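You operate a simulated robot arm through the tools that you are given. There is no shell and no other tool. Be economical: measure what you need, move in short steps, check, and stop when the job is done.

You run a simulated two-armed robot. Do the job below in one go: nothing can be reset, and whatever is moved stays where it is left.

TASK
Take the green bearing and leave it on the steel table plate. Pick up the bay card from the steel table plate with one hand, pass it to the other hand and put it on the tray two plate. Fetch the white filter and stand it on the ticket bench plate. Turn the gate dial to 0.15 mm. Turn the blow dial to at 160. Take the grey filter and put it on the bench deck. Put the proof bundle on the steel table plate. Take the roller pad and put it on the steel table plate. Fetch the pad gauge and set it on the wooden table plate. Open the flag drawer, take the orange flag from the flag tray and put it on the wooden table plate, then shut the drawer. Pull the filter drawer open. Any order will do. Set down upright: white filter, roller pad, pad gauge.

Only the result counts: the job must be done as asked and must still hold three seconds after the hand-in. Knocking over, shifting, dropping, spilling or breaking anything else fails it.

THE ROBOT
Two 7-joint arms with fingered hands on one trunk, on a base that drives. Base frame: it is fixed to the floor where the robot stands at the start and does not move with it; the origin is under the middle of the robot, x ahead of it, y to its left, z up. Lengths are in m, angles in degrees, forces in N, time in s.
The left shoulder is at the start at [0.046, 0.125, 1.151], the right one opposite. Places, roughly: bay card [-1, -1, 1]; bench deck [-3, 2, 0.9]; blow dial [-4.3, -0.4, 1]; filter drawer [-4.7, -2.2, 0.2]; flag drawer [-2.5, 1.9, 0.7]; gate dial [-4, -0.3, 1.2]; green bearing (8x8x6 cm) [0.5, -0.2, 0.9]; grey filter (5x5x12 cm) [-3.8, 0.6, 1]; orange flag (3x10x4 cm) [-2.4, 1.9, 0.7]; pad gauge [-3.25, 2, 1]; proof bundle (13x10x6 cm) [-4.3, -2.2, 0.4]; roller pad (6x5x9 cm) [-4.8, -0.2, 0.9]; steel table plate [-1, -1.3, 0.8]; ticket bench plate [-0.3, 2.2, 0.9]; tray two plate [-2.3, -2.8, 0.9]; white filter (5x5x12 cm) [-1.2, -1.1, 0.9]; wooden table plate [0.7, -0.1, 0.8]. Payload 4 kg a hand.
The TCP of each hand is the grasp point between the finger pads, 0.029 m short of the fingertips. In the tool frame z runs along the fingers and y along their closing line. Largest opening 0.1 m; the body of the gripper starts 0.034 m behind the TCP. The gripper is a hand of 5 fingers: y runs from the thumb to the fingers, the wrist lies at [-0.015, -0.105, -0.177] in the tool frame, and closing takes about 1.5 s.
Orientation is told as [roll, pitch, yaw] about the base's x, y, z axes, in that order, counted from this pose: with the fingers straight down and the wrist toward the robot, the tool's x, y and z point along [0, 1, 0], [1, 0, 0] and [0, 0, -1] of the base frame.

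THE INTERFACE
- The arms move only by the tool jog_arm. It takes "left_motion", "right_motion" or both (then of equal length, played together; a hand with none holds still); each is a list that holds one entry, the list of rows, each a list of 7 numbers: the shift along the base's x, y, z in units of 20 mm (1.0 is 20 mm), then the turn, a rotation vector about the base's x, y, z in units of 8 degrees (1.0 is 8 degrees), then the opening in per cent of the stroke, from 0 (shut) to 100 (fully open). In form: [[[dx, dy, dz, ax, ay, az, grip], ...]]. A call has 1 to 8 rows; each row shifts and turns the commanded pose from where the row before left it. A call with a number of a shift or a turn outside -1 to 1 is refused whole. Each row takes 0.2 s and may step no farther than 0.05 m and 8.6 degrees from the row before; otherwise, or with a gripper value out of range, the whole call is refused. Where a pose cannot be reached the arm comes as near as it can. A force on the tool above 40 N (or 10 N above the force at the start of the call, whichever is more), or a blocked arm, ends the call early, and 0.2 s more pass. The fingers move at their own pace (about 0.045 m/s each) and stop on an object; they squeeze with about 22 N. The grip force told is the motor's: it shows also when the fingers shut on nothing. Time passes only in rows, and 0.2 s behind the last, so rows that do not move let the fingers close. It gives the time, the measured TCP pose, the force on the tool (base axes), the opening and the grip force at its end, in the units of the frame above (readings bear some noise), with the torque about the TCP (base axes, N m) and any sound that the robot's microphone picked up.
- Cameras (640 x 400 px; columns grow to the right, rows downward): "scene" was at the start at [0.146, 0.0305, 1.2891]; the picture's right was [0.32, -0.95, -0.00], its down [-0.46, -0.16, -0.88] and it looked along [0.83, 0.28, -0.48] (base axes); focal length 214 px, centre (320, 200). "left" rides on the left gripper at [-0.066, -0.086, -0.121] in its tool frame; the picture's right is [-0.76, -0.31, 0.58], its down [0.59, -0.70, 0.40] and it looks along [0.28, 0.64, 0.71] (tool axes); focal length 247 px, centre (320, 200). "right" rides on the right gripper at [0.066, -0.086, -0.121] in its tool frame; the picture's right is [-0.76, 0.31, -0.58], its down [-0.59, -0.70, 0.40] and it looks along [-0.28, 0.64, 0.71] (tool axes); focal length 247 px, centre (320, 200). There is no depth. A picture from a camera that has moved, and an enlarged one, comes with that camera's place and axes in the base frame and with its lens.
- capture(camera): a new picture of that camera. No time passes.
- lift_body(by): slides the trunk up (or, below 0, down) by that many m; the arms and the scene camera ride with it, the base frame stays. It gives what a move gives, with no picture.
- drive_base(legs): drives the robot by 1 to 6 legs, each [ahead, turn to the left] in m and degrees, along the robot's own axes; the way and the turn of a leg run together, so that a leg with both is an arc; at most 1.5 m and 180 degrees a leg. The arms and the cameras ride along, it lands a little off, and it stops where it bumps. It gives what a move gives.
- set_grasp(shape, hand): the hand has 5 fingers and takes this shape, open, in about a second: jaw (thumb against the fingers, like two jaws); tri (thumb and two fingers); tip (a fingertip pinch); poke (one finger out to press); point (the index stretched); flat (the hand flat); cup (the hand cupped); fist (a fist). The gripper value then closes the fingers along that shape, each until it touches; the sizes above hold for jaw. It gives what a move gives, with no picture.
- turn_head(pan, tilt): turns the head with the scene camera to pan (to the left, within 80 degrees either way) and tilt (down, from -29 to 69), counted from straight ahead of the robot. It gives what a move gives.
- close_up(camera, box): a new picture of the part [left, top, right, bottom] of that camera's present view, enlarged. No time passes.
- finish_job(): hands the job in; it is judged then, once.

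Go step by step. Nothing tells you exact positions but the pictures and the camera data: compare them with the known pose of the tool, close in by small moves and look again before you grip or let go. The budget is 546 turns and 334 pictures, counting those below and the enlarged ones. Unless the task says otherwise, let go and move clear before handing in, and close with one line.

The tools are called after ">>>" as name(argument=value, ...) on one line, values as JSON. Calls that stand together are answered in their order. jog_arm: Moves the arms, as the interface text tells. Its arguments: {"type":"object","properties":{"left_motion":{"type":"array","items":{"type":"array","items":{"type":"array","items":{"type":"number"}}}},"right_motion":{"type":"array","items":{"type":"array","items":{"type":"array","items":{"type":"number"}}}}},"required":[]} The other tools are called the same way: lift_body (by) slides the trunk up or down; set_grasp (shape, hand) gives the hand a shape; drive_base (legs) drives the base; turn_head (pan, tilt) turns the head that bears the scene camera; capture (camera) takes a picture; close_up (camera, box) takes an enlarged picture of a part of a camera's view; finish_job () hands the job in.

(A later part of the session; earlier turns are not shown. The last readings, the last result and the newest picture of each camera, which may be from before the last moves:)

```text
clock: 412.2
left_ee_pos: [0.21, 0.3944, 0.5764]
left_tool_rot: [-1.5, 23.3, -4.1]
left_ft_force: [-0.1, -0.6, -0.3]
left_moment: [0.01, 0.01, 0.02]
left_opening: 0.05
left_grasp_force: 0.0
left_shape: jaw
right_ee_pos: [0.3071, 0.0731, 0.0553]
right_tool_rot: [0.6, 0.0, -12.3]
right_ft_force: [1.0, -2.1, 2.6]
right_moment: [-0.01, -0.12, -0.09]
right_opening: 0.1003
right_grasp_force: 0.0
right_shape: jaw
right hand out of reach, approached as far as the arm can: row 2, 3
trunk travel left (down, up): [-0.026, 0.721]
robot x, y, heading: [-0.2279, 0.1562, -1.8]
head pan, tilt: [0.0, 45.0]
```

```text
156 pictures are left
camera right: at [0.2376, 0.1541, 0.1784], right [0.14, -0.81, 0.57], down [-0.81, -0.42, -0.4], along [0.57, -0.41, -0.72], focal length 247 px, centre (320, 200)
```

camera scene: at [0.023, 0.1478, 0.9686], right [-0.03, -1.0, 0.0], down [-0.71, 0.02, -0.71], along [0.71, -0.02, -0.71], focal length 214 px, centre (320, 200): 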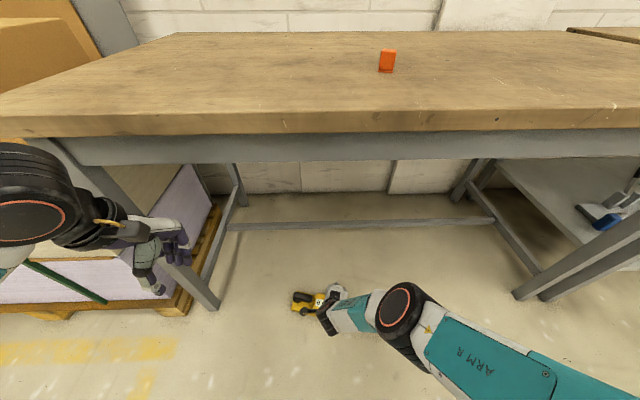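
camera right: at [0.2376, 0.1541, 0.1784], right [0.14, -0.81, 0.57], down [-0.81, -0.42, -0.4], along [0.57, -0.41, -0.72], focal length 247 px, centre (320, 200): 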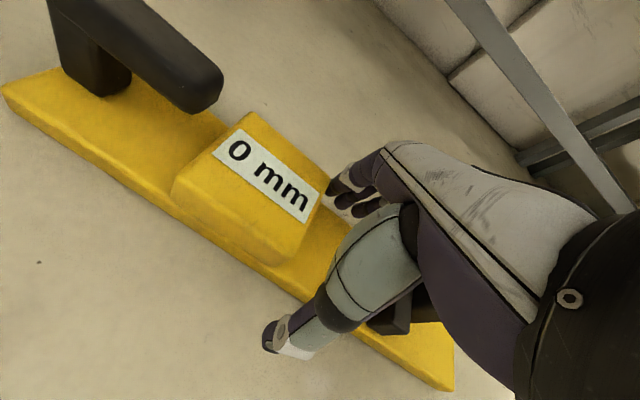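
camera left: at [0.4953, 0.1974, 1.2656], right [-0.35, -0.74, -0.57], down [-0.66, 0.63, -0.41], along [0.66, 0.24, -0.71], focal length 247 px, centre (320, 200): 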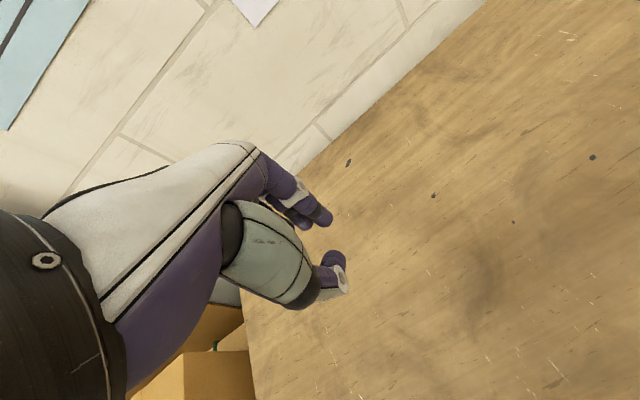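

>>> lift_body(by=-0.022)

>>> capture(camera="right")

```text
clock: 412.7
left_ee_pos: [0.2106, 0.3957, 0.5574]
left_tool_rot: [-1.6, 24.4, -4.4]
left_ft_force: [-0.3, 0.4, 0.4]
left_moment: [-0.01, -0.04, -0.01]
left_opening: 0.0502
left_grasp_force: 0.0
left_shape: jaw
right_ee_pos: [0.3116, 0.0708, 0.0418]
right_tool_rot: [0.4, -0.4, -12.3]
right_ft_force: [-0.3, -2.6, 4.2]
right_moment: [0.0, -0.26, -0.1]
right_opening: 0.0998
right_grasp_force: 0.1
right_shape: jaw
trunk travel left (down, up): [-0.011, 0.736]
robot x, y, heading: [-0.2218, 0.1552, -2.0]
head pan, tilt: [0.0, 45.0]
stopped: the force on the tool passed its limit (the readings are from after the stop); the commanded pose is now the measured one
```

```text
155 pictures are left
camera right: at [0.2411, 0.1534, 0.1626], right [0.13, -0.81, 0.57], down [-0.81, -0.42, -0.41], along [0.57, -0.41, -0.71], focal length 247 px, centre (320, 200)
```

right: 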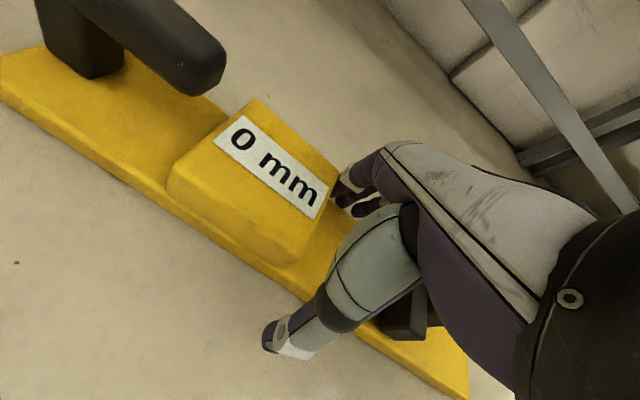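

Far fingertips seem to touch the bar's far edge. I'll rise slightly, shift 7 mm forward and retry.

>>> jog_arm(right_motion=[[[0, 0, 0.6, 0, 0, 0, 100], [0.4, 0.1, 0, 0, 0, 0, 100], [0, 0, -0.4, 0, 0, 0, 100], [0, 0, -0.4, 0, 0, 0, 100], [0, 0, -0.3, 0, 0, 0, 100], [0, 0, 0, 0, 0, 0, 100]]])

>>> close_up(camera="right", box=[180, 80, 500, 400])

```text
clock: 414.1
left_ee_pos: [0.2118, 0.3959, 0.5558]
left_tool_rot: [-1.6, 24.4, -4.4]
left_ft_force: [-0.5, -0.5, -0.6]
left_moment: [0.01, 0.0, -0.02]
left_opening: 0.0501
left_grasp_force: 0.1
left_shape: jaw
right_ee_pos: [0.3176, 0.0725, 0.0438]
right_tool_rot: [0.4, -0.2, -12.2]
right_ft_force: [-0.2, -0.9, 0.0]
right_moment: [-0.03, -0.02, -0.02]
right_opening: 0.0997
right_grasp_force: 0.1
right_shape: jaw
right hand out of reach, approached as far as the arm can: row 4, 5
trunk travel left (down, up): [-0.011, 0.736]
robot x, y, heading: [-0.2227, 0.1573, -2.0]
head pan, tilt: [0.0, 45.0]
```

```text
1.25 times, centred on (340, 240) of right
camera zoom: at [0.2468, 0.1545, 0.1653], right [0.14, -0.81, 0.57], down [-0.81, -0.42, -0.41], along [0.57, -0.41, -0.71], focal length 309 px, centre (295, 150)
```

zoom: 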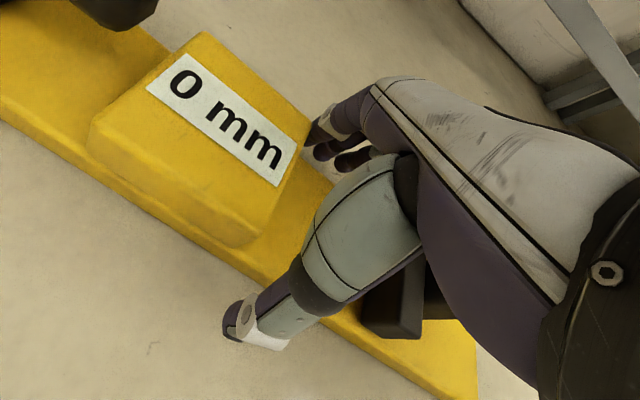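

Contact-free now but I want ~1 cm more depth. I'll rise, drive 4 cm closer, and descend again.

>>> jog_arm(right_motion=[[[0, 0, 0.9, 0, 0, 0, 100], [0, 0, 0.9, 0, 0, 0, 100], [0, 0, 0.9, 0, 0, 0, 100]]])

>>> drive_base(legs=[[0.05, 0]])

>>> jog_arm(right_motion=[[[-1, 0, 0, 0, 0, 0, 100], [-1, 0, 0, 0, 0, 0, 100], [-0.5, 0.1, 0, 0, 0, 0, 100], [0, 0, 0, 0, 0, 0, 100]]])

>>> capture(camera="right")

```text
clock: 414.9
left_ee_pos: [0.2105, 0.3954, 0.5574]
left_tool_rot: [-1.6, 24.4, -4.4]
left_ft_force: [-0.5, 0.0, -0.3]
left_moment: [0.01, 0.01, -0.01]
left_opening: 0.0504
left_grasp_force: 0.1
left_shape: jaw
right_ee_pos: [0.3194, 0.073, 0.0976]
right_tool_rot: [0.0, 0.0, -12.5]
right_ft_force: [-0.2, 0.3, 0.3]
right_moment: [0.01, 0.01, 0.01]
right_opening: 0.0997
right_grasp_force: 0.0
right_shape: jaw
trunk travel left (down, up): [-0.011, 0.736]
robot x, y, heading: [-0.2213, 0.1533, -1.7]
head pan, tilt: [0.0, 45.0]
```

```text
clock: 415.9
left_ee_pos: [0.261, 0.3938, 0.5561]
left_tool_rot: [-1.6, 24.4, -4.3]
left_ft_force: [0.5, 0.2, 0.1]
left_moment: [0.0, 0.02, -0.01]
left_opening: 0.0503
left_grasp_force: 0.1
left_shape: jaw
right_ee_pos: [0.368, 0.0727, 0.0984]
right_tool_rot: [0.1, 0.0, -12.4]
right_ft_force: [-0.2, -0.6, 0.3]
right_moment: [0.0, -0.02, -0.02]
right_opening: 0.0999
right_grasp_force: 0.0
right_shape: jaw
trunk travel left (down, up): [-0.011, 0.736]
robot x, y, heading: [-0.17, 0.1523, -1.9]
head pan, tilt: [0.0, 45.0]
```

```text
clock: 416.9
left_ee_pos: [0.2601, 0.3946, 0.5566]
left_tool_rot: [-1.6, 24.4, -4.3]
left_ft_force: [-0.6, 0.4, -1.0]
left_moment: [0.0, 0.01, -0.02]
left_opening: 0.0503
left_grasp_force: 0.1
left_shape: jaw
right_ee_pos: [0.3319, 0.0923, 0.1021]
right_tool_rot: [-0.5, 0.3, -12.7]
right_ft_force: [0.4, 0.0, -0.2]
right_moment: [-0.03, 0.01, -0.01]
right_opening: 0.1
right_grasp_force: 0.0
right_shape: jaw
right hand out of reach, approached as far as the arm can: row 1, 2, 3
trunk travel left (down, up): [-0.011, 0.736]
robot x, y, heading: [-0.1707, 0.1556, -1.9]
head pan, tilt: [0.0, 45.0]
```

```text
153 pictures are left
camera right: at [0.2633, 0.1755, 0.2226], right [0.14, -0.8, 0.58], down [-0.82, -0.42, -0.39], along [0.56, -0.42, -0.71], focal length 247 px, centre (320, 200)
```

right: 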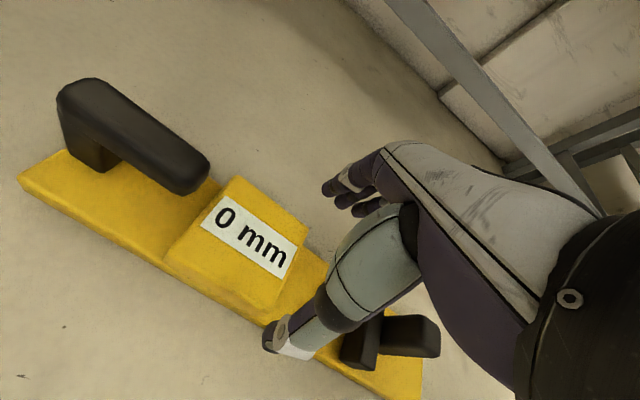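

>>> drive_base(legs=[[-0.025, 0]])

>>> jog_arm(right_motion=[[[0.3, -0.9, 0, 0, 0, 0, 100], [0, 0, -0.7, 0, 0, 0, 100], [0, 0, -0.7, 0, 0, 0, 100], [0, 0, -0.7, 0, 0, 0, 100], [0, 0, 0, 0, 0, 0, 100]]])

>>> capture(camera="right")

```text
clock: 417.7
left_ee_pos: [0.2362, 0.3958, 0.5565]
left_tool_rot: [-1.6, 24.4, -4.4]
left_ft_force: [-0.6, 0.1, -0.3]
left_moment: [-0.03, 0.0, -0.03]
left_opening: 0.0505
left_grasp_force: 0.1
left_shape: jaw
right_ee_pos: [0.3086, 0.0911, 0.1012]
right_tool_rot: [-0.4, 0.2, -12.7]
right_ft_force: [-0.2, 0.3, 0.5]
right_moment: [0.02, 0.0, 0.03]
right_opening: 0.1001
right_grasp_force: 0.1
right_shape: jaw
trunk travel left (down, up): [-0.011, 0.736]
robot x, y, heading: [-0.1961, 0.1546, -1.4]
head pan, tilt: [0.0, 45.0]
```

```text
clock: 418.9
left_ee_pos: [0.2346, 0.3954, 0.557]
left_tool_rot: [-1.6, 24.4, -4.5]
left_ft_force: [-0.1, 0.5, 0.1]
left_moment: [-0.01, 0.02, 0.0]
left_opening: 0.0503
left_grasp_force: 0.0
left_shape: jaw
right_ee_pos: [0.3169, 0.076, 0.0599]
right_tool_rot: [-0.8, 0.6, -13.0]
right_ft_force: [0.0, -0.2, 1.6]
right_moment: [-0.02, -0.02, -0.04]
right_opening: 0.1001
right_grasp_force: 0.1
right_shape: jaw
right hand out of reach, approached as far as the arm can: row 2
trunk travel left (down, up): [-0.011, 0.736]
robot x, y, heading: [-0.1973, 0.1525, -1.6]
head pan, tilt: [0.0, 45.0]
```

```text
152 pictures are left
camera right: at [0.2492, 0.1614, 0.1806], right [0.14, -0.8, 0.58], down [-0.82, -0.42, -0.38], along [0.55, -0.43, -0.72], focal length 247 px, centre (320, 200)
```

right: 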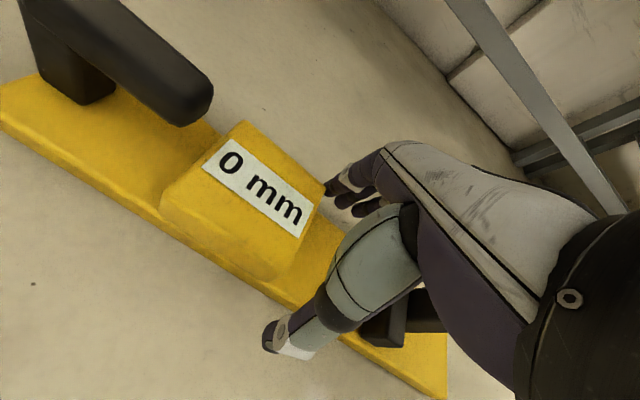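

Going down further in small steps.

>>> jog_arm(right_motion=[[[0.05, -0.1, -0.4, 0, 0, 0, 100], [0, 0, -0.4, 0, 0, 0, 100], [0, 0, -0.3, 0, 0, 0, 100], [0, 0, -0.2, 0, 0, 0, 100], [0, 0, 0, 0, 0, 0, 100]]])

>>> close_up(camera="right", box=[180, 80, 500, 400])

```text
clock: 420.1
left_ee_pos: [0.2352, 0.3948, 0.5573]
left_tool_rot: [-1.5, 24.4, -4.4]
left_ft_force: [-1.1, 0.1, -0.8]
left_moment: [-0.01, 0.03, -0.01]
left_opening: 0.0502
left_grasp_force: 0.0
left_shape: jaw
right_ee_pos: [0.3165, 0.0738, 0.0343]
right_tool_rot: [-0.4, 0.3, -12.7]
right_ft_force: [-2.1, -3.6, 4.6]
right_moment: [0.08, -0.23, -0.2]
right_opening: 0.1
right_grasp_force: 0.1
right_shape: jaw
trunk travel left (down, up): [-0.011, 0.736]
robot x, y, heading: [-0.1988, 0.1523, -2.0]
head pan, tilt: [0.0, 45.0]
```

```text
1.25 times, centred on (340, 240) of right
camera zoom: at [0.2485, 0.1579, 0.1554], right [0.13, -0.8, 0.58], down [-0.82, -0.42, -0.39], along [0.56, -0.42, -0.71], focal length 309 px, centre (295, 150)
```

zoom: 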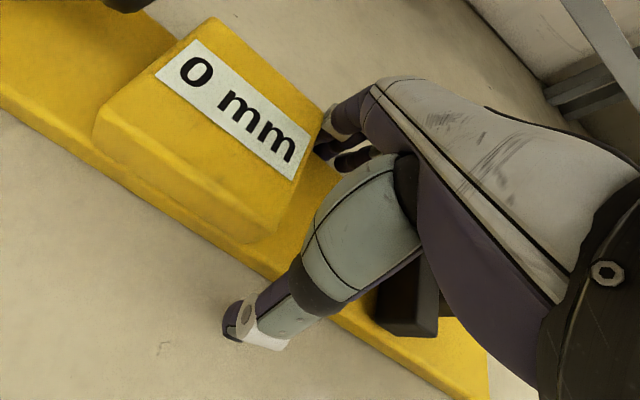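

Good depth now (tips ~5 mm above the floor). Closing.

>>> jog_arm(right_motion=[[[0, 0, 0, 0, 0, 0, 0], [0, 0, 0, 0, 0, 0, 0], [0, 0, 0, 0, 0, 0, 0], [0, 0, 0, 0, 0, 0, 0], [0, 0, 0, 0, 0, 0, 0], [0, 0, 0, 0, 0, 0, 0], [0, 0, 0, 0, 0, 0, 0]]])

>>> jog_arm(right_motion=[[[0, 0, 0.5, 0, 0, 0, 0], [0, 0, 0.8, 0, 0, 0, 0], [0, 0, 0.8, 0, 0, 0, 0], [0, 0, 0, 0, 0, 0, 0]]])

>>> capture(camera="right")

```text
clock: 421.7
left_ee_pos: [0.2345, 0.3951, 0.556]
left_tool_rot: [-1.6, 24.5, -4.4]
left_ft_force: [-0.2, 0.7, 0.7]
left_moment: [-0.02, 0.01, 0.02]
left_opening: 0.0501
left_grasp_force: 0.1
left_shape: jaw
right_ee_pos: [0.3164, 0.0741, 0.0336]
right_tool_rot: [-0.3, 0.3, -12.8]
right_ft_force: [-0.6, -4.9, 7.3]
right_moment: [0.12, -0.17, -0.1]
right_opening: 0.0783
right_grasp_force: 21.7
right_shape: jaw
trunk travel left (down, up): [-0.011, 0.736]
robot x, y, heading: [-0.1984, 0.1575, -1.6]
head pan, tilt: [0.0, 45.0]
```

```text
clock: 422.7
left_ee_pos: [0.2351, 0.3967, 0.5563]
left_tool_rot: [-1.6, 24.3, -4.5]
left_ft_force: [0.6, -0.5, -0.2]
left_moment: [-0.01, -0.01, 0.0]
left_opening: 0.0503
left_grasp_force: 0.1
left_shape: jaw
right_ee_pos: [0.3185, 0.0769, 0.0753]
right_tool_rot: [-0.7, 0.5, -13.0]
right_ft_force: [0.1, 0.3, -4.8]
right_moment: [-0.11, 0.07, -0.01]
right_opening: 0.0777
right_grasp_force: 22.0
right_shape: jaw
trunk travel left (down, up): [-0.011, 0.736]
robot x, y, heading: [-0.1974, 0.1529, -1.6]
head pan, tilt: [0.0, 45.0]
```

```text
150 pictures are left
camera right: at [0.2506, 0.1615, 0.1964], right [0.14, -0.8, 0.58], down [-0.82, -0.42, -0.38], along [0.55, -0.43, -0.72], focal length 247 px, centre (320, 200)
```

right: 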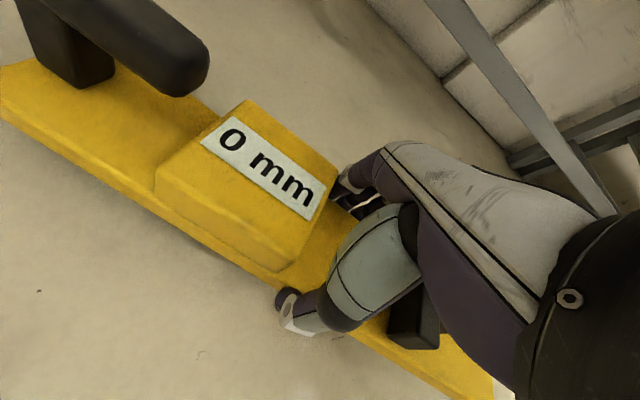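

Held deep this time. Backing off 0.35 m gently in two legs, then raising the trunk.

>>> drive_base(legs=[[-0.1, 0], [-0.12, 0], [-0.13, 0]])

>>> lift_body(by=0.3)

>>> capture(camera="right")

```text
clock: 425.6
left_ee_pos: [-0.1204, 0.4065, 0.5567]
left_tool_rot: [-1.5, 24.5, -4.2]
left_ft_force: [0.3, 0.0, -0.2]
left_moment: [0.01, -0.03, -0.02]
left_opening: 0.0502
left_grasp_force: 0.0
left_shape: jaw
right_ee_pos: [-0.0348, 0.0888, 0.0758]
right_tool_rot: [-0.7, 0.6, -12.6]
right_ft_force: [0.0, 0.1, -5.5]
right_moment: [-0.09, 0.07, 0.0]
right_opening: 0.078
right_grasp_force: 21.8
right_shape: jaw
trunk travel left (down, up): [-0.011, 0.736]
robot x, y, heading: [-0.5539, 0.163, -1.5]
head pan, tilt: [0.0, 45.0]
```

```text
clock: 428.6
left_ee_pos: [-0.1189, 0.4068, 0.8565]
left_tool_rot: [-1.6, 24.5, -4.1]
left_ft_force: [0.0, 0.8, -0.9]
left_moment: [0.02, -0.01, -0.01]
left_opening: 0.0504
left_grasp_force: 0.0
left_shape: jaw
right_ee_pos: [0.0043, 0.0875, 0.4207]
right_tool_rot: [0.3, -4.7, -12.8]
right_ft_force: [0.3, 0.2, -5.6]
right_moment: [-0.05, 0.07, 0.01]
right_opening: 0.0777
right_grasp_force: 21.4
right_shape: jaw
trunk travel left (down, up): [-0.311, 0.436]
robot x, y, heading: [-0.5504, 0.1645, -1.4]
head pan, tilt: [0.0, 45.0]
```

```text
149 pictures are left
camera right: at [-0.0749, 0.1724, 0.5361], right [0.08, -0.8, 0.6], down [-0.78, -0.42, -0.46], along [0.62, -0.43, -0.66], focal length 247 px, centre (320, 200)
```

right: 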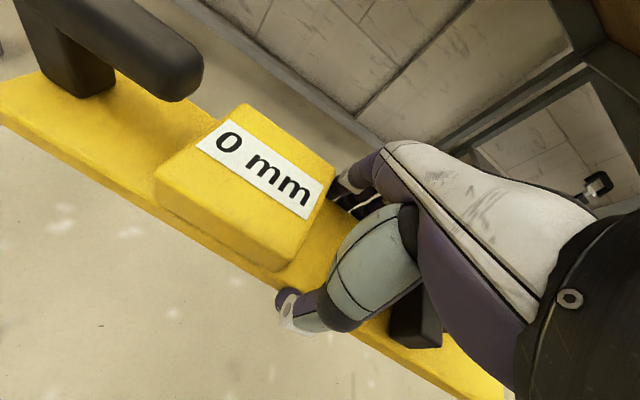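

Stable. Raising further and moving the gauge to the right-front.

>>> lift_body(by=0.3)

>>> jog_arm(right_motion=[[[0.3, -0.8, 1, 0, 0.2, 0, 0], [0.3, -0.8, 1, 0, 0.2, 0, 0], [0.3, -0.8, 1, 0, 0.2, 0, 0], [0.3, -0.8, 1, 0, 0, 0, 0], [0.3, -0.8, 1, 0, 0, 0, 0], [0.3, -0.8, 1, 0, 0, 0, 0], [0.3, -0.8, 1, 0, 0, 0, 0], [0.3, -0.8, 1, 0, 0, 0, 0]]])

>>> jog_arm(right_motion=[[[0.5, -0.8, 1, 0, 0, 0.3, 0], [0.5, -0.8, 1, 0, 0, 0.3, 0], [0.5, -0.8, 1, 0, 0, 0.3, 0], [0.5, -0.8, 1, 0, 0, 0.3, 0], [0.5, -0.8, 0.5, 0, 0, 0.3, 0], [0.5, -0.8, 0, 0, 0, 0, 0], [0.5, -0.8, 0, 0, 0, 0, 0], [0.5, 0, 0, 0, 0, 0, 0]]])

>>> capture(camera="scene")

>>> capture(camera="right")

```text
clock: 431.6
left_ee_pos: [-0.1178, 0.4077, 1.1566]
left_tool_rot: [-1.6, 24.4, -4.1]
left_ft_force: [0.3, -0.3, 0.6]
left_moment: [0.02, 0.0, -0.05]
left_opening: 0.0505
left_grasp_force: 0.0
left_shape: jaw
right_ee_pos: [0.0436, 0.0853, 0.7816]
right_tool_rot: [1.5, -10.8, -13.0]
right_ft_force: [0.8, -0.6, -6.7]
right_moment: [-0.09, 0.1, -0.03]
right_opening: 0.0776
right_grasp_force: 22.1
right_shape: jaw
trunk travel left (down, up): [-0.611, 0.136]
robot x, y, heading: [-0.5539, 0.1628, -1.4]
head pan, tilt: [0.0, 45.0]
```

```text
clock: 433.4
left_ee_pos: [-0.1198, 0.4062, 1.156]
left_tool_rot: [-1.5, 24.4, -4.1]
left_ft_force: [0.1, -0.4, -0.1]
left_moment: [-0.01, 0.03, 0.01]
left_opening: 0.0502
left_grasp_force: 0.1
left_shape: jaw
right_ee_pos: [0.0911, -0.0432, 0.9431]
right_tool_rot: [0.6, -6.0, -12.8]
right_ft_force: [-0.9, -0.6, -6.0]
right_moment: [-0.05, 0.06, 0.0]
right_opening: 0.0771
right_grasp_force: 22.2
right_shape: jaw
trunk travel left (down, up): [-0.611, 0.136]
robot x, y, heading: [-0.5509, 0.1625, -1.5]
head pan, tilt: [0.0, 45.0]
```

```text
clock: 435.1
left_ee_pos: [-0.1196, 0.4067, 1.1548]
left_tool_rot: [-1.6, 24.4, -4.1]
left_ft_force: [0.1, 0.1, -0.2]
left_moment: [0.0, -0.01, 0.02]
left_opening: 0.0499
left_grasp_force: 0.1
left_shape: jaw
right_ee_pos: [0.1711, -0.1528, 1.0328]
right_tool_rot: [0.6, -6.2, -0.8]
right_ft_force: [0.5, -0.2, -5.4]
right_moment: [-0.08, 0.05, 0.01]
right_opening: 0.0771
right_grasp_force: 21.9
right_shape: jaw
trunk travel left (down, up): [-0.611, 0.136]
robot x, y, heading: [-0.5498, 0.1659, -1.6]
head pan, tilt: [0.0, 45.0]
```

```text
148 pictures are left
camera scene: at [-0.4384, 0.162, 1.528], right [-0.02, -1.0, 0.0], down [-0.71, 0.02, -0.71], along [0.71, -0.02, -0.71], focal length 214 px, centre (320, 200)
```

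scene: 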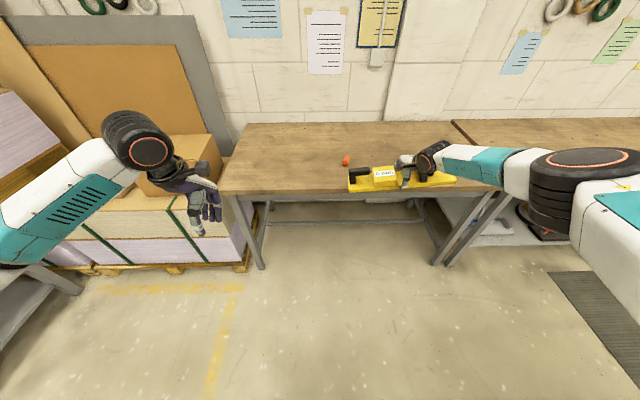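

```text
147 pictures are left
camera right: at [0.0741, -0.0864, 1.1445], right [0.23, -0.77, 0.6], down [-0.66, -0.58, -0.48], along [0.71, -0.29, -0.64], focal length 247 px, centre (320, 200)
```

right: 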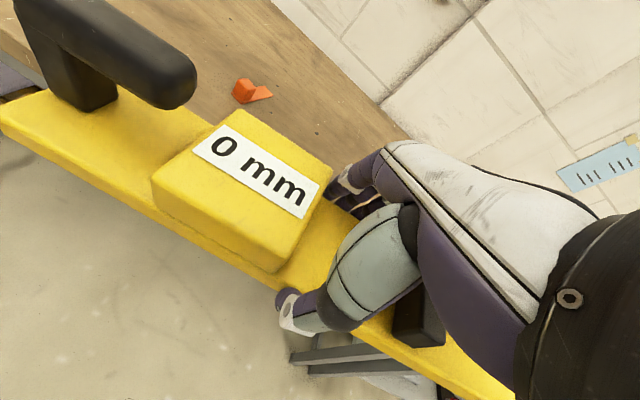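

I'll shift it 12 cm further right, level it, then drive forward over the table.

>>> jog_arm(right_motion=[[[0, -1, 0, 0, 0.4, 0, 0], [0, -1, 0, 0, 0.38, 0, 0], [0, -1, 0, 0, 0, 0, 0], [0, -1, 0, 0, 0, 0, 0], [0, -1, 0, 0, 0, 0, 0], [0, -1, 0, 0, 0, 0, 0], [0, 0, 0, 0, 0, 0, 0]]])

>>> drive_base(legs=[[0.15, 0], [0.15, 0]])

>>> capture(camera="scene")

>>> capture(camera="right")

```text
clock: 436.8
left_ee_pos: [-0.1198, 0.407, 1.1569]
left_tool_rot: [-1.6, 24.5, -4.0]
left_ft_force: [-0.3, -0.4, 0.0]
left_moment: [-0.02, -0.01, 0.01]
left_opening: 0.0501
left_grasp_force: 0.2
left_shape: jaw
right_ee_pos: [0.1711, -0.1827, 1.0332]
right_tool_rot: [0.5, -2.9, -0.8]
right_ft_force: [-0.4, -0.2, -5.4]
right_moment: [-0.08, 0.05, 0.02]
right_opening: 0.0774
right_grasp_force: 22.0
right_shape: jaw
right hand out of reach, approached as far as the arm can: row 2, 3, 4, 5, 6
trunk travel left (down, up): [-0.611, 0.136]
robot x, y, heading: [-0.5534, 0.1629, -1.5]
head pan, tilt: [0.0, 45.0]
```

```text
clock: 439.1
left_ee_pos: [0.1796, 0.3971, 1.156]
left_tool_rot: [-1.6, 24.3, -4.2]
left_ft_force: [0.2, -0.2, -0.2]
left_moment: [0.01, 0.03, 0.0]
left_opening: 0.0497
left_grasp_force: 0.0
left_shape: jaw
right_ee_pos: [0.4692, -0.1924, 1.033]
right_tool_rot: [0.5, -2.9, -1.0]
right_ft_force: [0.3, 0.0, -5.6]
right_moment: [-0.05, 0.07, 0.03]
right_opening: 0.0773
right_grasp_force: 22.5
right_shape: jaw
trunk travel left (down, up): [-0.611, 0.136]
robot x, y, heading: [-0.2517, 0.1561, -1.6]
head pan, tilt: [0.0, 45.0]
```

```text
146 pictures are left
camera scene: at [-0.1406, 0.1534, 1.528], right [-0.03, -1.0, 0.0], down [-0.71, 0.02, -0.71], along [0.71, -0.02, -0.71], focal length 214 px, centre (320, 200)
```

scene: 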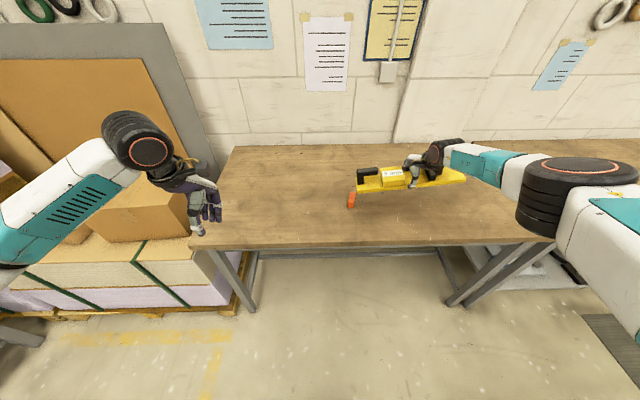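

```text
145 pictures are left
camera right: at [0.378, -0.1257, 1.1509], right [0.27, -0.77, 0.58], down [-0.69, -0.57, -0.44], along [0.67, -0.29, -0.68], focal length 247 px, centre (320, 200)
```

right: 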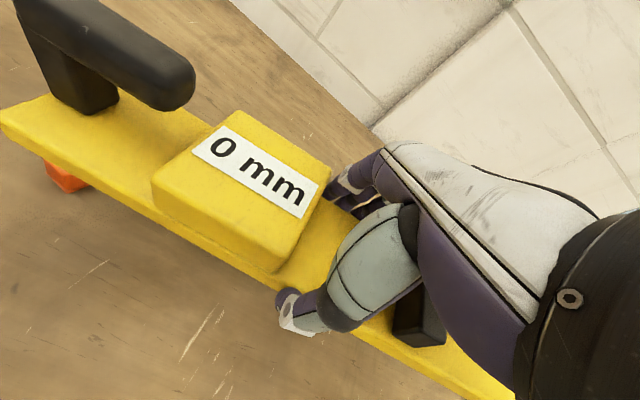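

The gauge would be too close to the flag; I'll turn the base 10° right and edge forward to place it clear.

>>> drive_base(legs=[[0, -5], [0, -6], [0.08, 0]])

>>> capture(camera="scene")

```text
clock: 441.2
left_ee_pos: [0.2859, 0.2991, 1.1594]
left_tool_rot: [-1.6, 24.2, -15.0]
left_ft_force: [0.2, 0.6, -0.3]
left_moment: [-0.06, -0.08, -0.01]
left_opening: 0.0501
left_grasp_force: 0.0
left_shape: jaw
right_ee_pos: [0.4608, -0.3373, 1.0378]
right_tool_rot: [0.3, -3.2, -11.7]
right_ft_force: [-0.3, -1.0, -4.0]
right_moment: [-0.04, 0.04, 0.03]
right_opening: 0.0769
right_grasp_force: 21.9
right_shape: jaw
trunk travel left (down, up): [-0.611, 0.136]
robot x, y, heading: [-0.1772, 0.1371, -12.3]
head pan, tilt: [0.0, 45.0]
```

```text
144 pictures are left
camera scene: at [-0.0759, 0.1182, 1.5286], right [-0.21, -0.98, 0.0], down [-0.69, 0.15, -0.71], along [0.69, -0.15, -0.7], focal length 214 px, centre (320, 200)
```

scene: 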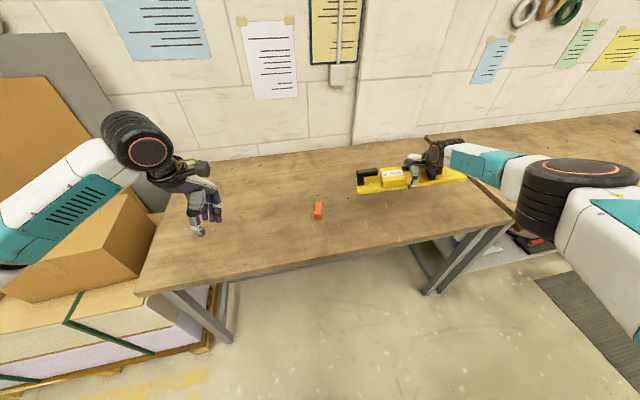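

Clear of flag and seam. Lowering the gauge.

>>> jog_arm(right_motion=[[[0, 0, -1, 0, 0.35, 0, 0], [0, 0, -1, 0, 0, 0, 0], [0, 0, -1, 0, 0, 0, 0], [0, 0, -1, 0, 0, 0, 0], [0, 0, -1, 0, 0, 0, 0], [0, 0, -1, 0, 0, 0, 0], [0, 0, -0.5, 0, 0, 0, 0], [0, 0, 0, 0, 0, 0, 0]]])

>>> close_up(camera="scene", box=[320, 130, 500, 240])

```text
clock: 443.0
left_ee_pos: [0.2899, 0.2981, 1.1576]
left_tool_rot: [-1.5, 24.5, -14.9]
left_ft_force: [-0.2, -0.4, 0.0]
left_moment: [0.02, 0.01, -0.02]
left_opening: 0.0503
left_grasp_force: 0.1
left_shape: jaw
right_ee_pos: [0.4452, -0.342, 1.0079]
right_tool_rot: [-0.1, -0.3, -11.7]
right_ft_force: [-0.7, 0.2, -5.5]
right_moment: [-0.07, 0.05, -0.01]
right_opening: 0.0769
right_grasp_force: 22.0
right_shape: jaw
right hand out of reach, approached as far as the arm can: row 1, 2, 3, 4, 5, 6, 7
trunk travel left (down, up): [-0.611, 0.136]
robot x, y, heading: [-0.1804, 0.1426, -12.3]
head pan, tilt: [0.0, 45.0]
```

```text
3.56 times, centred on (410, 185) of scene
camera zoom: at [-0.0699, 0.117, 1.528], right [-0.21, -0.98, 0.0], down [-0.69, 0.15, -0.71], along [0.69, -0.15, -0.71], focal length 763 px, centre (0, 253)
```

zoom: 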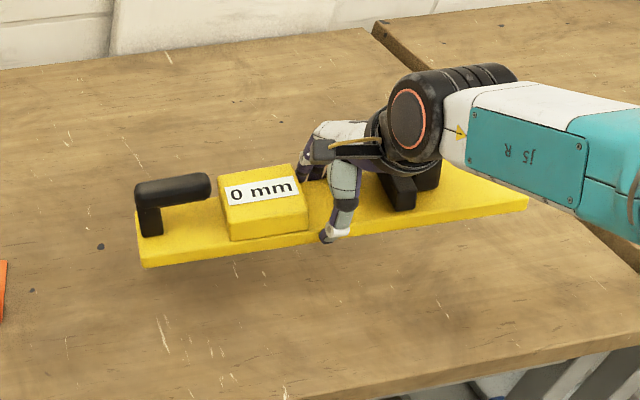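

Arm is at its limit; I'll lower with the trunk.

>>> lift_body(by=-0.1)

>>> close_up(camera="scene", box=[320, 100, 500, 210])

```text
clock: 444.3
left_ee_pos: [0.289, 0.2991, 1.0559]
left_tool_rot: [-1.4, 24.4, -14.8]
left_ft_force: [-0.1, -0.4, 0.4]
left_moment: [-0.01, 0.04, -0.02]
left_opening: 0.0503
left_grasp_force: 0.0
left_shape: jaw
right_ee_pos: [0.4463, -0.3415, 0.9093]
right_tool_rot: [-0.1, -0.3, -11.7]
right_ft_force: [0.3, 0.6, -3.4]
right_moment: [0.12, -0.08, 0.0]
right_opening: 0.0772
right_grasp_force: 22.5
right_shape: jaw
trunk travel left (down, up): [-0.511, 0.236]
robot x, y, heading: [-0.1818, 0.1413, -12.3]
head pan, tilt: [0.0, 45.0]
```

```text
3.56 times, centred on (410, 155) of scene
camera zoom: at [-0.0655, 0.116, 1.4278], right [-0.21, -0.98, 0.0], down [-0.69, 0.15, -0.71], along [0.69, -0.15, -0.71], focal length 763 px, centre (0, 360)
```

zoom: 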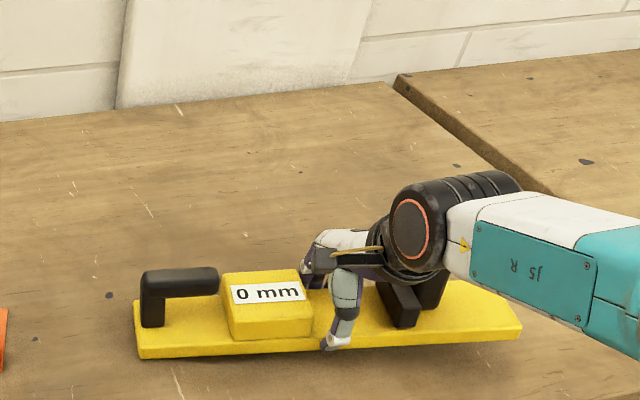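

>>> lift_body(by=-0.015)

>>> lift_body(by=-0.01)

>>> close_up(camera="scene", box=[320, 90, 500, 200])

```text
clock: 444.9
left_ee_pos: [0.2892, 0.2985, 1.0414]
left_tool_rot: [-1.6, 24.4, -14.9]
left_ft_force: [0.1, 0.6, 0.4]
left_moment: [-0.03, -0.01, -0.02]
left_opening: 0.0502
left_grasp_force: 0.0
left_shape: jaw
right_ee_pos: [0.4447, -0.3431, 0.8951]
right_tool_rot: [-0.2, -0.3, -11.7]
right_ft_force: [0.6, -0.5, -3.8]
right_moment: [0.18, -0.06, 0.0]
right_opening: 0.0774
right_grasp_force: 21.5
right_shape: jaw
trunk travel left (down, up): [-0.496, 0.251]
robot x, y, heading: [-0.1802, 0.1403, -12.3]
head pan, tilt: [0.0, 45.0]
```

```text
clock: 445.5
left_ee_pos: [0.2879, 0.2986, 1.0325]
left_tool_rot: [-1.5, 24.4, -14.9]
left_ft_force: [-0.5, -0.2, 0.6]
left_moment: [0.03, 0.03, 0.02]
left_opening: 0.05
left_grasp_force: 0.0
left_shape: jaw
right_ee_pos: [0.445, -0.3423, 0.8861]
right_tool_rot: [-0.1, -0.5, -11.7]
right_ft_force: [-0.8, -1.1, 8.0]
right_moment: [0.07, -0.55, 0.01]
right_opening: 0.0778
right_grasp_force: 21.9
right_shape: jaw
trunk travel left (down, up): [-0.486, 0.261]
robot x, y, heading: [-0.1812, 0.1402, -12.3]
head pan, tilt: [0.0, 45.0]
```

```text
3.56 times, centred on (410, 145) of scene
camera zoom: at [-0.0643, 0.116, 1.4027], right [-0.21, -0.98, 0.0], down [-0.69, 0.15, -0.71], along [0.69, -0.15, -0.71], focal length 763 px, centre (0, 396)
```

zoom: 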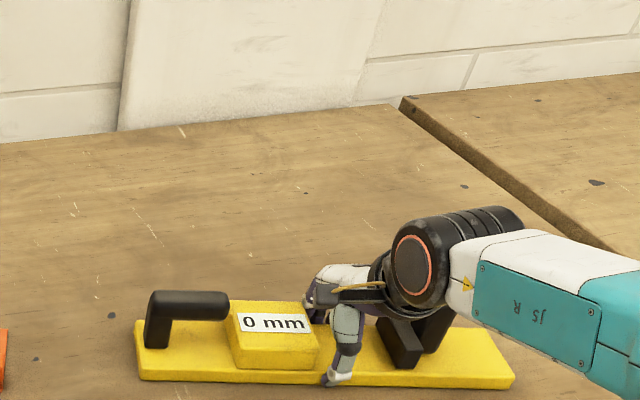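

Resting on the table. Releasing, then lifting with the trunk.

>>> jog_arm(right_motion=[[[0, 0, 0, 0, 0, 0, 85], [0, 0, 0, 0, 0, 0, 100], [0, 0, 0, 0, 0, 0, 100], [0, 0, 0, 0, 0, 0, 100], [0, 0, 0, 0, 0, 0, 100]]])

>>> lift_body(by=0.15)

>>> capture(camera="scene")

>>> capture(camera="right")

```text
clock: 446.7
left_ee_pos: [0.2887, 0.2976, 1.0323]
left_tool_rot: [-1.5, 24.4, -15.0]
left_ft_force: [-0.6, -0.5, 0.4]
left_moment: [0.01, -0.02, 0.0]
left_opening: 0.0501
left_grasp_force: 0.0
left_shape: jaw
right_ee_pos: [0.4451, -0.342, 0.884]
right_tool_rot: [-0.2, -0.3, -11.7]
right_ft_force: [-0.9, -2.6, 2.5]
right_moment: [0.04, -0.08, -0.14]
right_opening: 0.0999
right_grasp_force: 0.0
right_shape: jaw
trunk travel left (down, up): [-0.486, 0.261]
robot x, y, heading: [-0.1842, 0.1401, -12.2]
head pan, tilt: [0.0, 45.0]
```

```text
clock: 448.5
left_ee_pos: [0.29, 0.2985, 1.1814]
left_tool_rot: [-1.5, 24.4, -14.9]
left_ft_force: [0.4, -0.8, -0.3]
left_moment: [0.0, -0.01, -0.02]
left_opening: 0.0499
left_grasp_force: 0.0
left_shape: jaw
right_ee_pos: [0.4464, -0.3405, 1.0338]
right_tool_rot: [-0.2, -0.3, -11.8]
right_ft_force: [-0.5, 0.3, 0.5]
right_moment: [-0.01, 0.02, 0.02]
right_opening: 0.0999
right_grasp_force: 0.0
right_shape: jaw
trunk travel left (down, up): [-0.636, 0.111]
robot x, y, heading: [-0.1818, 0.142, -12.3]
head pan, tilt: [0.0, 45.0]
```

```text
140 pictures are left
camera scene: at [-0.0709, 0.1174, 1.553], right [-0.21, -0.98, 0.0], down [-0.69, 0.15, -0.71], along [0.69, -0.15, -0.71], focal length 214 px, centre (320, 200)
```

scene: 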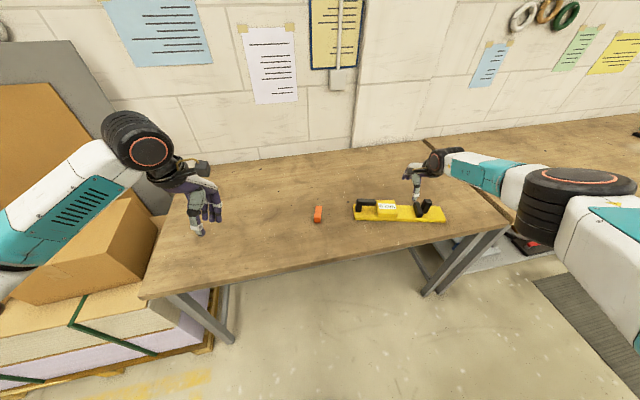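

```text
139 pictures are left
camera right: at [0.3737, -0.2586, 1.154], right [0.14, -0.8, 0.58], down [-0.81, -0.43, -0.4], along [0.57, -0.41, -0.71], focal length 247 px, centre (320, 200)
```

right: 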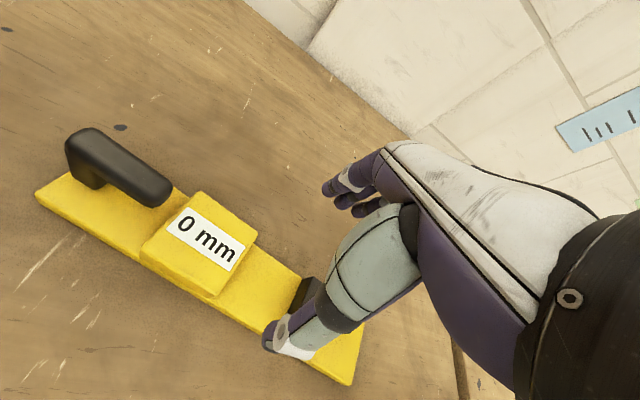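

Flag and gauge are both on the wooden table. Now west to the press area: back off, drive along y≈0.55.

>>> drive_base(legs=[[-0.5, 0], [0, 165], [0.3, 0]])

>>> turn_head(pan=0, tilt=20)

>>> capture(camera="scene")

```text
clock: 453.7
left_ee_pos: [-0.3617, 0.6313, 1.183]
left_tool_rot: [-1.8, 24.1, 17.2]
left_ft_force: [0.6, 0.1, 0.1]
left_moment: [0.0, 0.0, -0.01]
left_opening: 0.0498
left_grasp_force: 0.0
left_shape: jaw
right_ee_pos: [0.1108, 0.1606, 1.0342]
right_tool_rot: [-0.7, -0.8, 18.3]
right_ft_force: [0.2, 0.4, 0.6]
right_moment: [-0.05, 0.05, 0.02]
right_opening: 0.1001
right_grasp_force: 0.1
right_shape: jaw
trunk travel left (down, up): [-0.636, 0.111]
robot x, y, heading: [-0.6673, 0.2478, 17.7]
head pan, tilt: [0.0, 45.0]
stopped in leg 2: the robot was blocked; the commanded pose is now the measured one
```

```text
clock: 454.6
left_ee_pos: [-0.3594, 0.632, 1.1823]
left_tool_rot: [-1.7, 24.2, 17.2]
left_ft_force: [-0.7, 0.0, -0.3]
left_moment: [0.04, -0.02, 0.0]
left_opening: 0.05
left_grasp_force: 0.1
left_shape: jaw
right_ee_pos: [0.1109, 0.1581, 1.032]
right_tool_rot: [-0.7, -0.5, 18.2]
right_ft_force: [-0.7, 0.7, 0.3]
right_moment: [0.0, 0.02, 0.02]
right_opening: 0.0999
right_grasp_force: 0.1
right_shape: jaw
trunk travel left (down, up): [-0.636, 0.111]
robot x, y, heading: [-0.6738, 0.2464, 17.8]
head pan, tilt: [0.0, 20.0]
```

```text
138 pictures are left
camera scene: at [-0.5566, 0.2855, 1.5917], right [0.3, -0.95, 0.0], down [-0.33, -0.1, -0.94], along [0.89, 0.29, -0.34], focal length 214 px, centre (320, 200)
```

scene: 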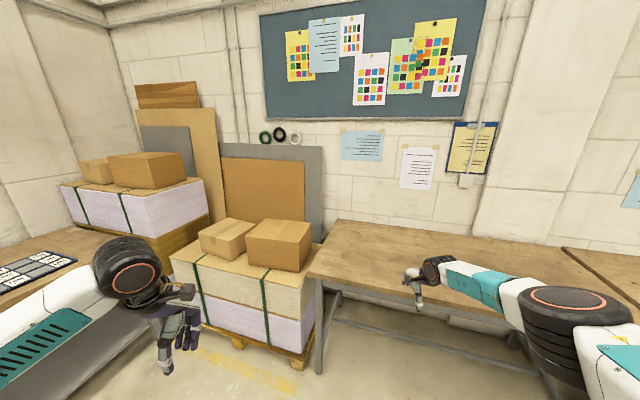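

Something behind blocked the turn (the stack). I'll move forward first and turn with more room.

>>> drive_base(legs=[[0.2, 0], [0, 72], [0.25, 0], [0, 90]])

>>> capture(camera="scene")

```text
clock: 457.2
left_ee_pos: [-0.2486, 0.7449, 1.183]
left_tool_rot: [-1.9, 24.1, 28.0]
left_ft_force: [0.3, 0.0, 0.1]
left_moment: [-0.01, 0.03, 0.0]
left_opening: 0.0501
left_grasp_force: 0.1
left_shape: jaw
right_ee_pos: [0.3039, 0.3715, 1.0332]
right_tool_rot: [-0.9, -0.7, 29.3]
right_ft_force: [0.1, 0.2, -0.2]
right_moment: [0.01, -0.02, -0.04]
right_opening: 0.0998
right_grasp_force: 0.0
right_shape: jaw
trunk travel left (down, up): [-0.636, 0.111]
robot x, y, heading: [-0.481, 0.307, 28.3]
head pan, tilt: [0.0, 20.0]
stopped in leg 2: the robot was blocked; the commanded pose is now the measured one
```

```text
137 pictures are left
camera scene: at [-0.3754, 0.3682, 1.5918], right [0.48, -0.88, 0.0], down [-0.3, -0.16, -0.94], along [0.83, 0.45, -0.34], focal length 214 px, centre (320, 200)
```

scene: 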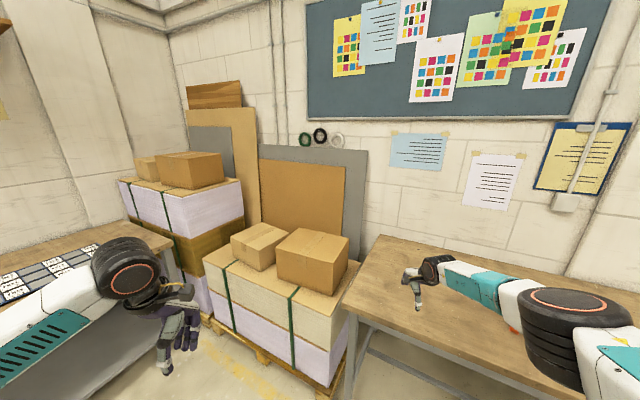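

The rear of the base seems to catch the paper stack when turning left. I'll go further forward, raise the trunk, and then turn.

>>> lift_body(by=0.1)

>>> drive_base(legs=[[0.22, 0], [0, 60]])

>>> capture(camera="scene")

```text
clock: 458.6
left_ee_pos: [-0.2479, 0.7437, 1.283]
left_tool_rot: [-1.8, 24.1, 28.1]
left_ft_force: [-0.3, -0.7, 0.3]
left_moment: [-0.02, 0.03, 0.02]
left_opening: 0.05
left_grasp_force: 0.0
left_shape: jaw
right_ee_pos: [0.3034, 0.3705, 1.1332]
right_tool_rot: [-1.0, -0.8, 29.2]
right_ft_force: [0.4, 0.0, -0.2]
right_moment: [0.0, -0.02, 0.02]
right_opening: 0.1001
right_grasp_force: 0.0
right_shape: jaw
trunk travel left (down, up): [-0.736, 0.011]
robot x, y, heading: [-0.4816, 0.3106, 28.5]
head pan, tilt: [0.0, 20.0]
```

```text
clock: 463.0
left_ee_pos: [-0.5569, 0.8318, 1.2831]
left_tool_rot: [-1.8, 24.0, 89.3]
left_ft_force: [0.3, -0.1, -0.1]
left_moment: [0.01, 0.02, -0.01]
left_opening: 0.0501
left_grasp_force: 0.0
left_shape: jaw
right_ee_pos: [0.0368, 1.1333, 1.134]
right_tool_rot: [-1.0, -0.8, 90.4]
right_ft_force: [-0.5, 0.0, 0.4]
right_moment: [-0.01, 0.01, -0.02]
right_opening: 0.1003
right_grasp_force: 0.1
right_shape: jaw
trunk travel left (down, up): [-0.736, 0.011]
robot x, y, heading: [-0.2862, 0.4115, 89.8]
head pan, tilt: [0.0, 20.0]
```

```text
136 pictures are left
camera scene: at [-0.2861, 0.5342, 1.6918], right [1.0, -0.01, 0.0], down [0.0, -0.34, -0.94], along [0.01, 0.94, -0.34], focal length 214 px, centre (320, 200)
```

scene: 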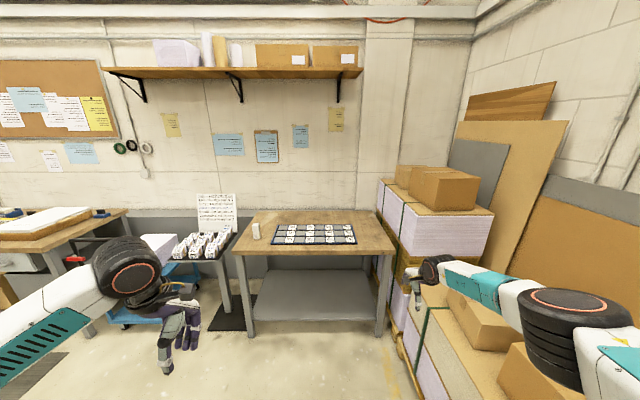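

Turned OK. Continue left to face west and drive to x≈-2.9.

>>> drive_base(legs=[[0, 88], [1.4, 0], [1.1, 0]])

>>> capture(camera="scene")

>>> turn_head(pan=30, tilt=20)

>>> capture(camera="scene")

```text
clock: 478.9
left_ee_pos: [-3.1828, 0.1767, 1.2821]
left_tool_rot: [-1.9, 24.1, 178.1]
left_ft_force: [0.1, -0.1, -0.3]
left_moment: [0.0, -0.01, 0.0]
left_opening: 0.0503
left_grasp_force: 0.1
left_shape: jaw
right_ee_pos: [-3.4751, 0.775, 1.1345]
right_tool_rot: [-1.0, -0.8, 179.2]
right_ft_force: [-0.3, 0.1, -0.6]
right_moment: [0.02, -0.01, -0.02]
right_opening: 0.1002
right_grasp_force: 0.1
right_shape: jaw
trunk travel left (down, up): [-0.736, 0.011]
robot x, y, heading: [-2.7561, 0.4362, 178.4]
head pan, tilt: [0.0, 20.0]
```

```text
135 pictures are left
camera scene: at [-2.8778, 0.4407, 1.6918], right [0.02, 1.0, 0.0], down [0.34, -0.01, -0.94], along [-0.94, 0.02, -0.34], focal length 214 px, centre (320, 200)
```

scene: 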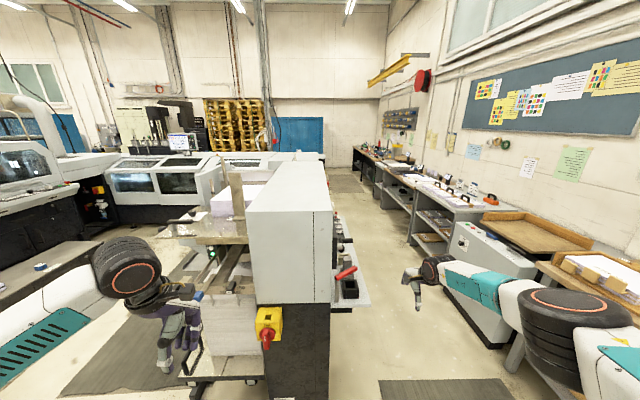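

```text
clock: 479.8
left_ee_pos: [-3.1818, 0.1769, 1.2827]
left_tool_rot: [-1.9, 24.0, 178.1]
left_ft_force: [-0.4, -0.4, 0.1]
left_moment: [-0.02, 0.01, -0.02]
left_opening: 0.0502
left_grasp_force: 0.0
left_shape: jaw
right_ee_pos: [-3.4747, 0.7757, 1.1342]
right_tool_rot: [-0.9, -0.8, 179.3]
right_ft_force: [0.7, 0.2, 0.0]
right_moment: [-0.01, 0.01, 0.01]
right_opening: 0.0999
right_grasp_force: 0.0
right_shape: jaw
trunk travel left (down, up): [-0.736, 0.011]
robot x, y, heading: [-2.7616, 0.4389, 178.5]
head pan, tilt: [30.0, 20.0]
```

```text
134 pictures are left
camera scene: at [-2.8663, 0.3939, 1.6918], right [-0.48, 0.88, 0.0], down [0.3, 0.16, -0.94], along [-0.83, -0.45, -0.34], focal length 214 px, centre (320, 200)
```

scene: 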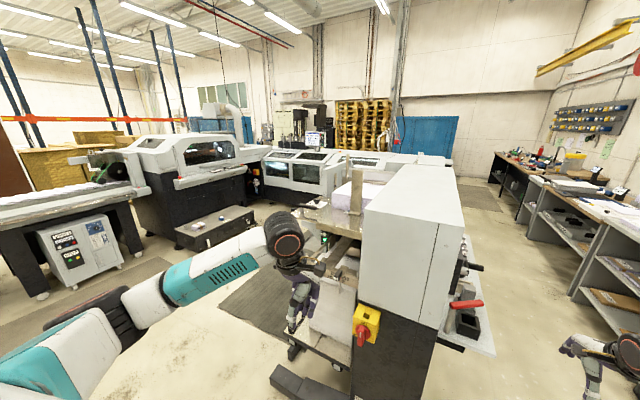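

I see the press ahead: a shelf on its north side (grey filter area) and the feed side on the south (dials). Zooming in.

>>> close_up(camera="scene", box=[240, 160, 500, 360])

>>> turn_head(pan=0, tilt=20)

>>> close_up(camera="scene", box=[300, 180, 420, 320])

```text
2.00 times, centred on (370, 260) of scene
camera zoom: at [-2.8663, 0.3939, 1.6918], right [-0.48, 0.88, 0.0], down [0.3, 0.16, -0.94], along [-0.83, -0.45, -0.34], focal length 429 px, centre (220, 80)
```

zoom: 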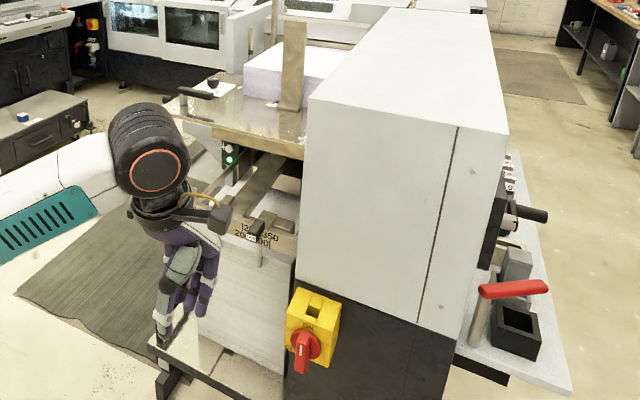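

```text
clock: 480.8
left_ee_pos: [-3.1827, 0.1758, 1.283]
left_tool_rot: [-1.9, 24.2, 178.1]
left_ft_force: [0.7, -0.6, 0.1]
left_moment: [0.01, -0.01, -0.02]
left_opening: 0.0502
left_grasp_force: 0.1
left_shape: jaw
right_ee_pos: [-3.4735, 0.776, 1.1334]
right_tool_rot: [-0.9, -0.8, 179.2]
right_ft_force: [-0.3, 0.3, 0.3]
right_moment: [0.0, 0.02, 0.0]
right_opening: 0.1001
right_grasp_force: 0.0
right_shape: jaw
trunk travel left (down, up): [-0.736, 0.011]
robot x, y, heading: [-2.761, 0.435, 178.5]
head pan, tilt: [0.0, 20.0]
```

```text
2.86 times, centred on (360, 250) of scene
camera zoom: at [-2.8776, 0.4406, 1.6918], right [0.02, 1.0, 0.0], down [0.34, -0.01, -0.94], along [-0.94, 0.02, -0.34], focal length 613 px, centre (206, 57)
```

zoom: 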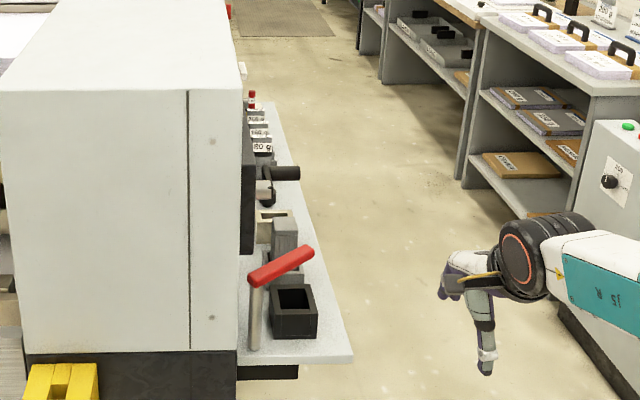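

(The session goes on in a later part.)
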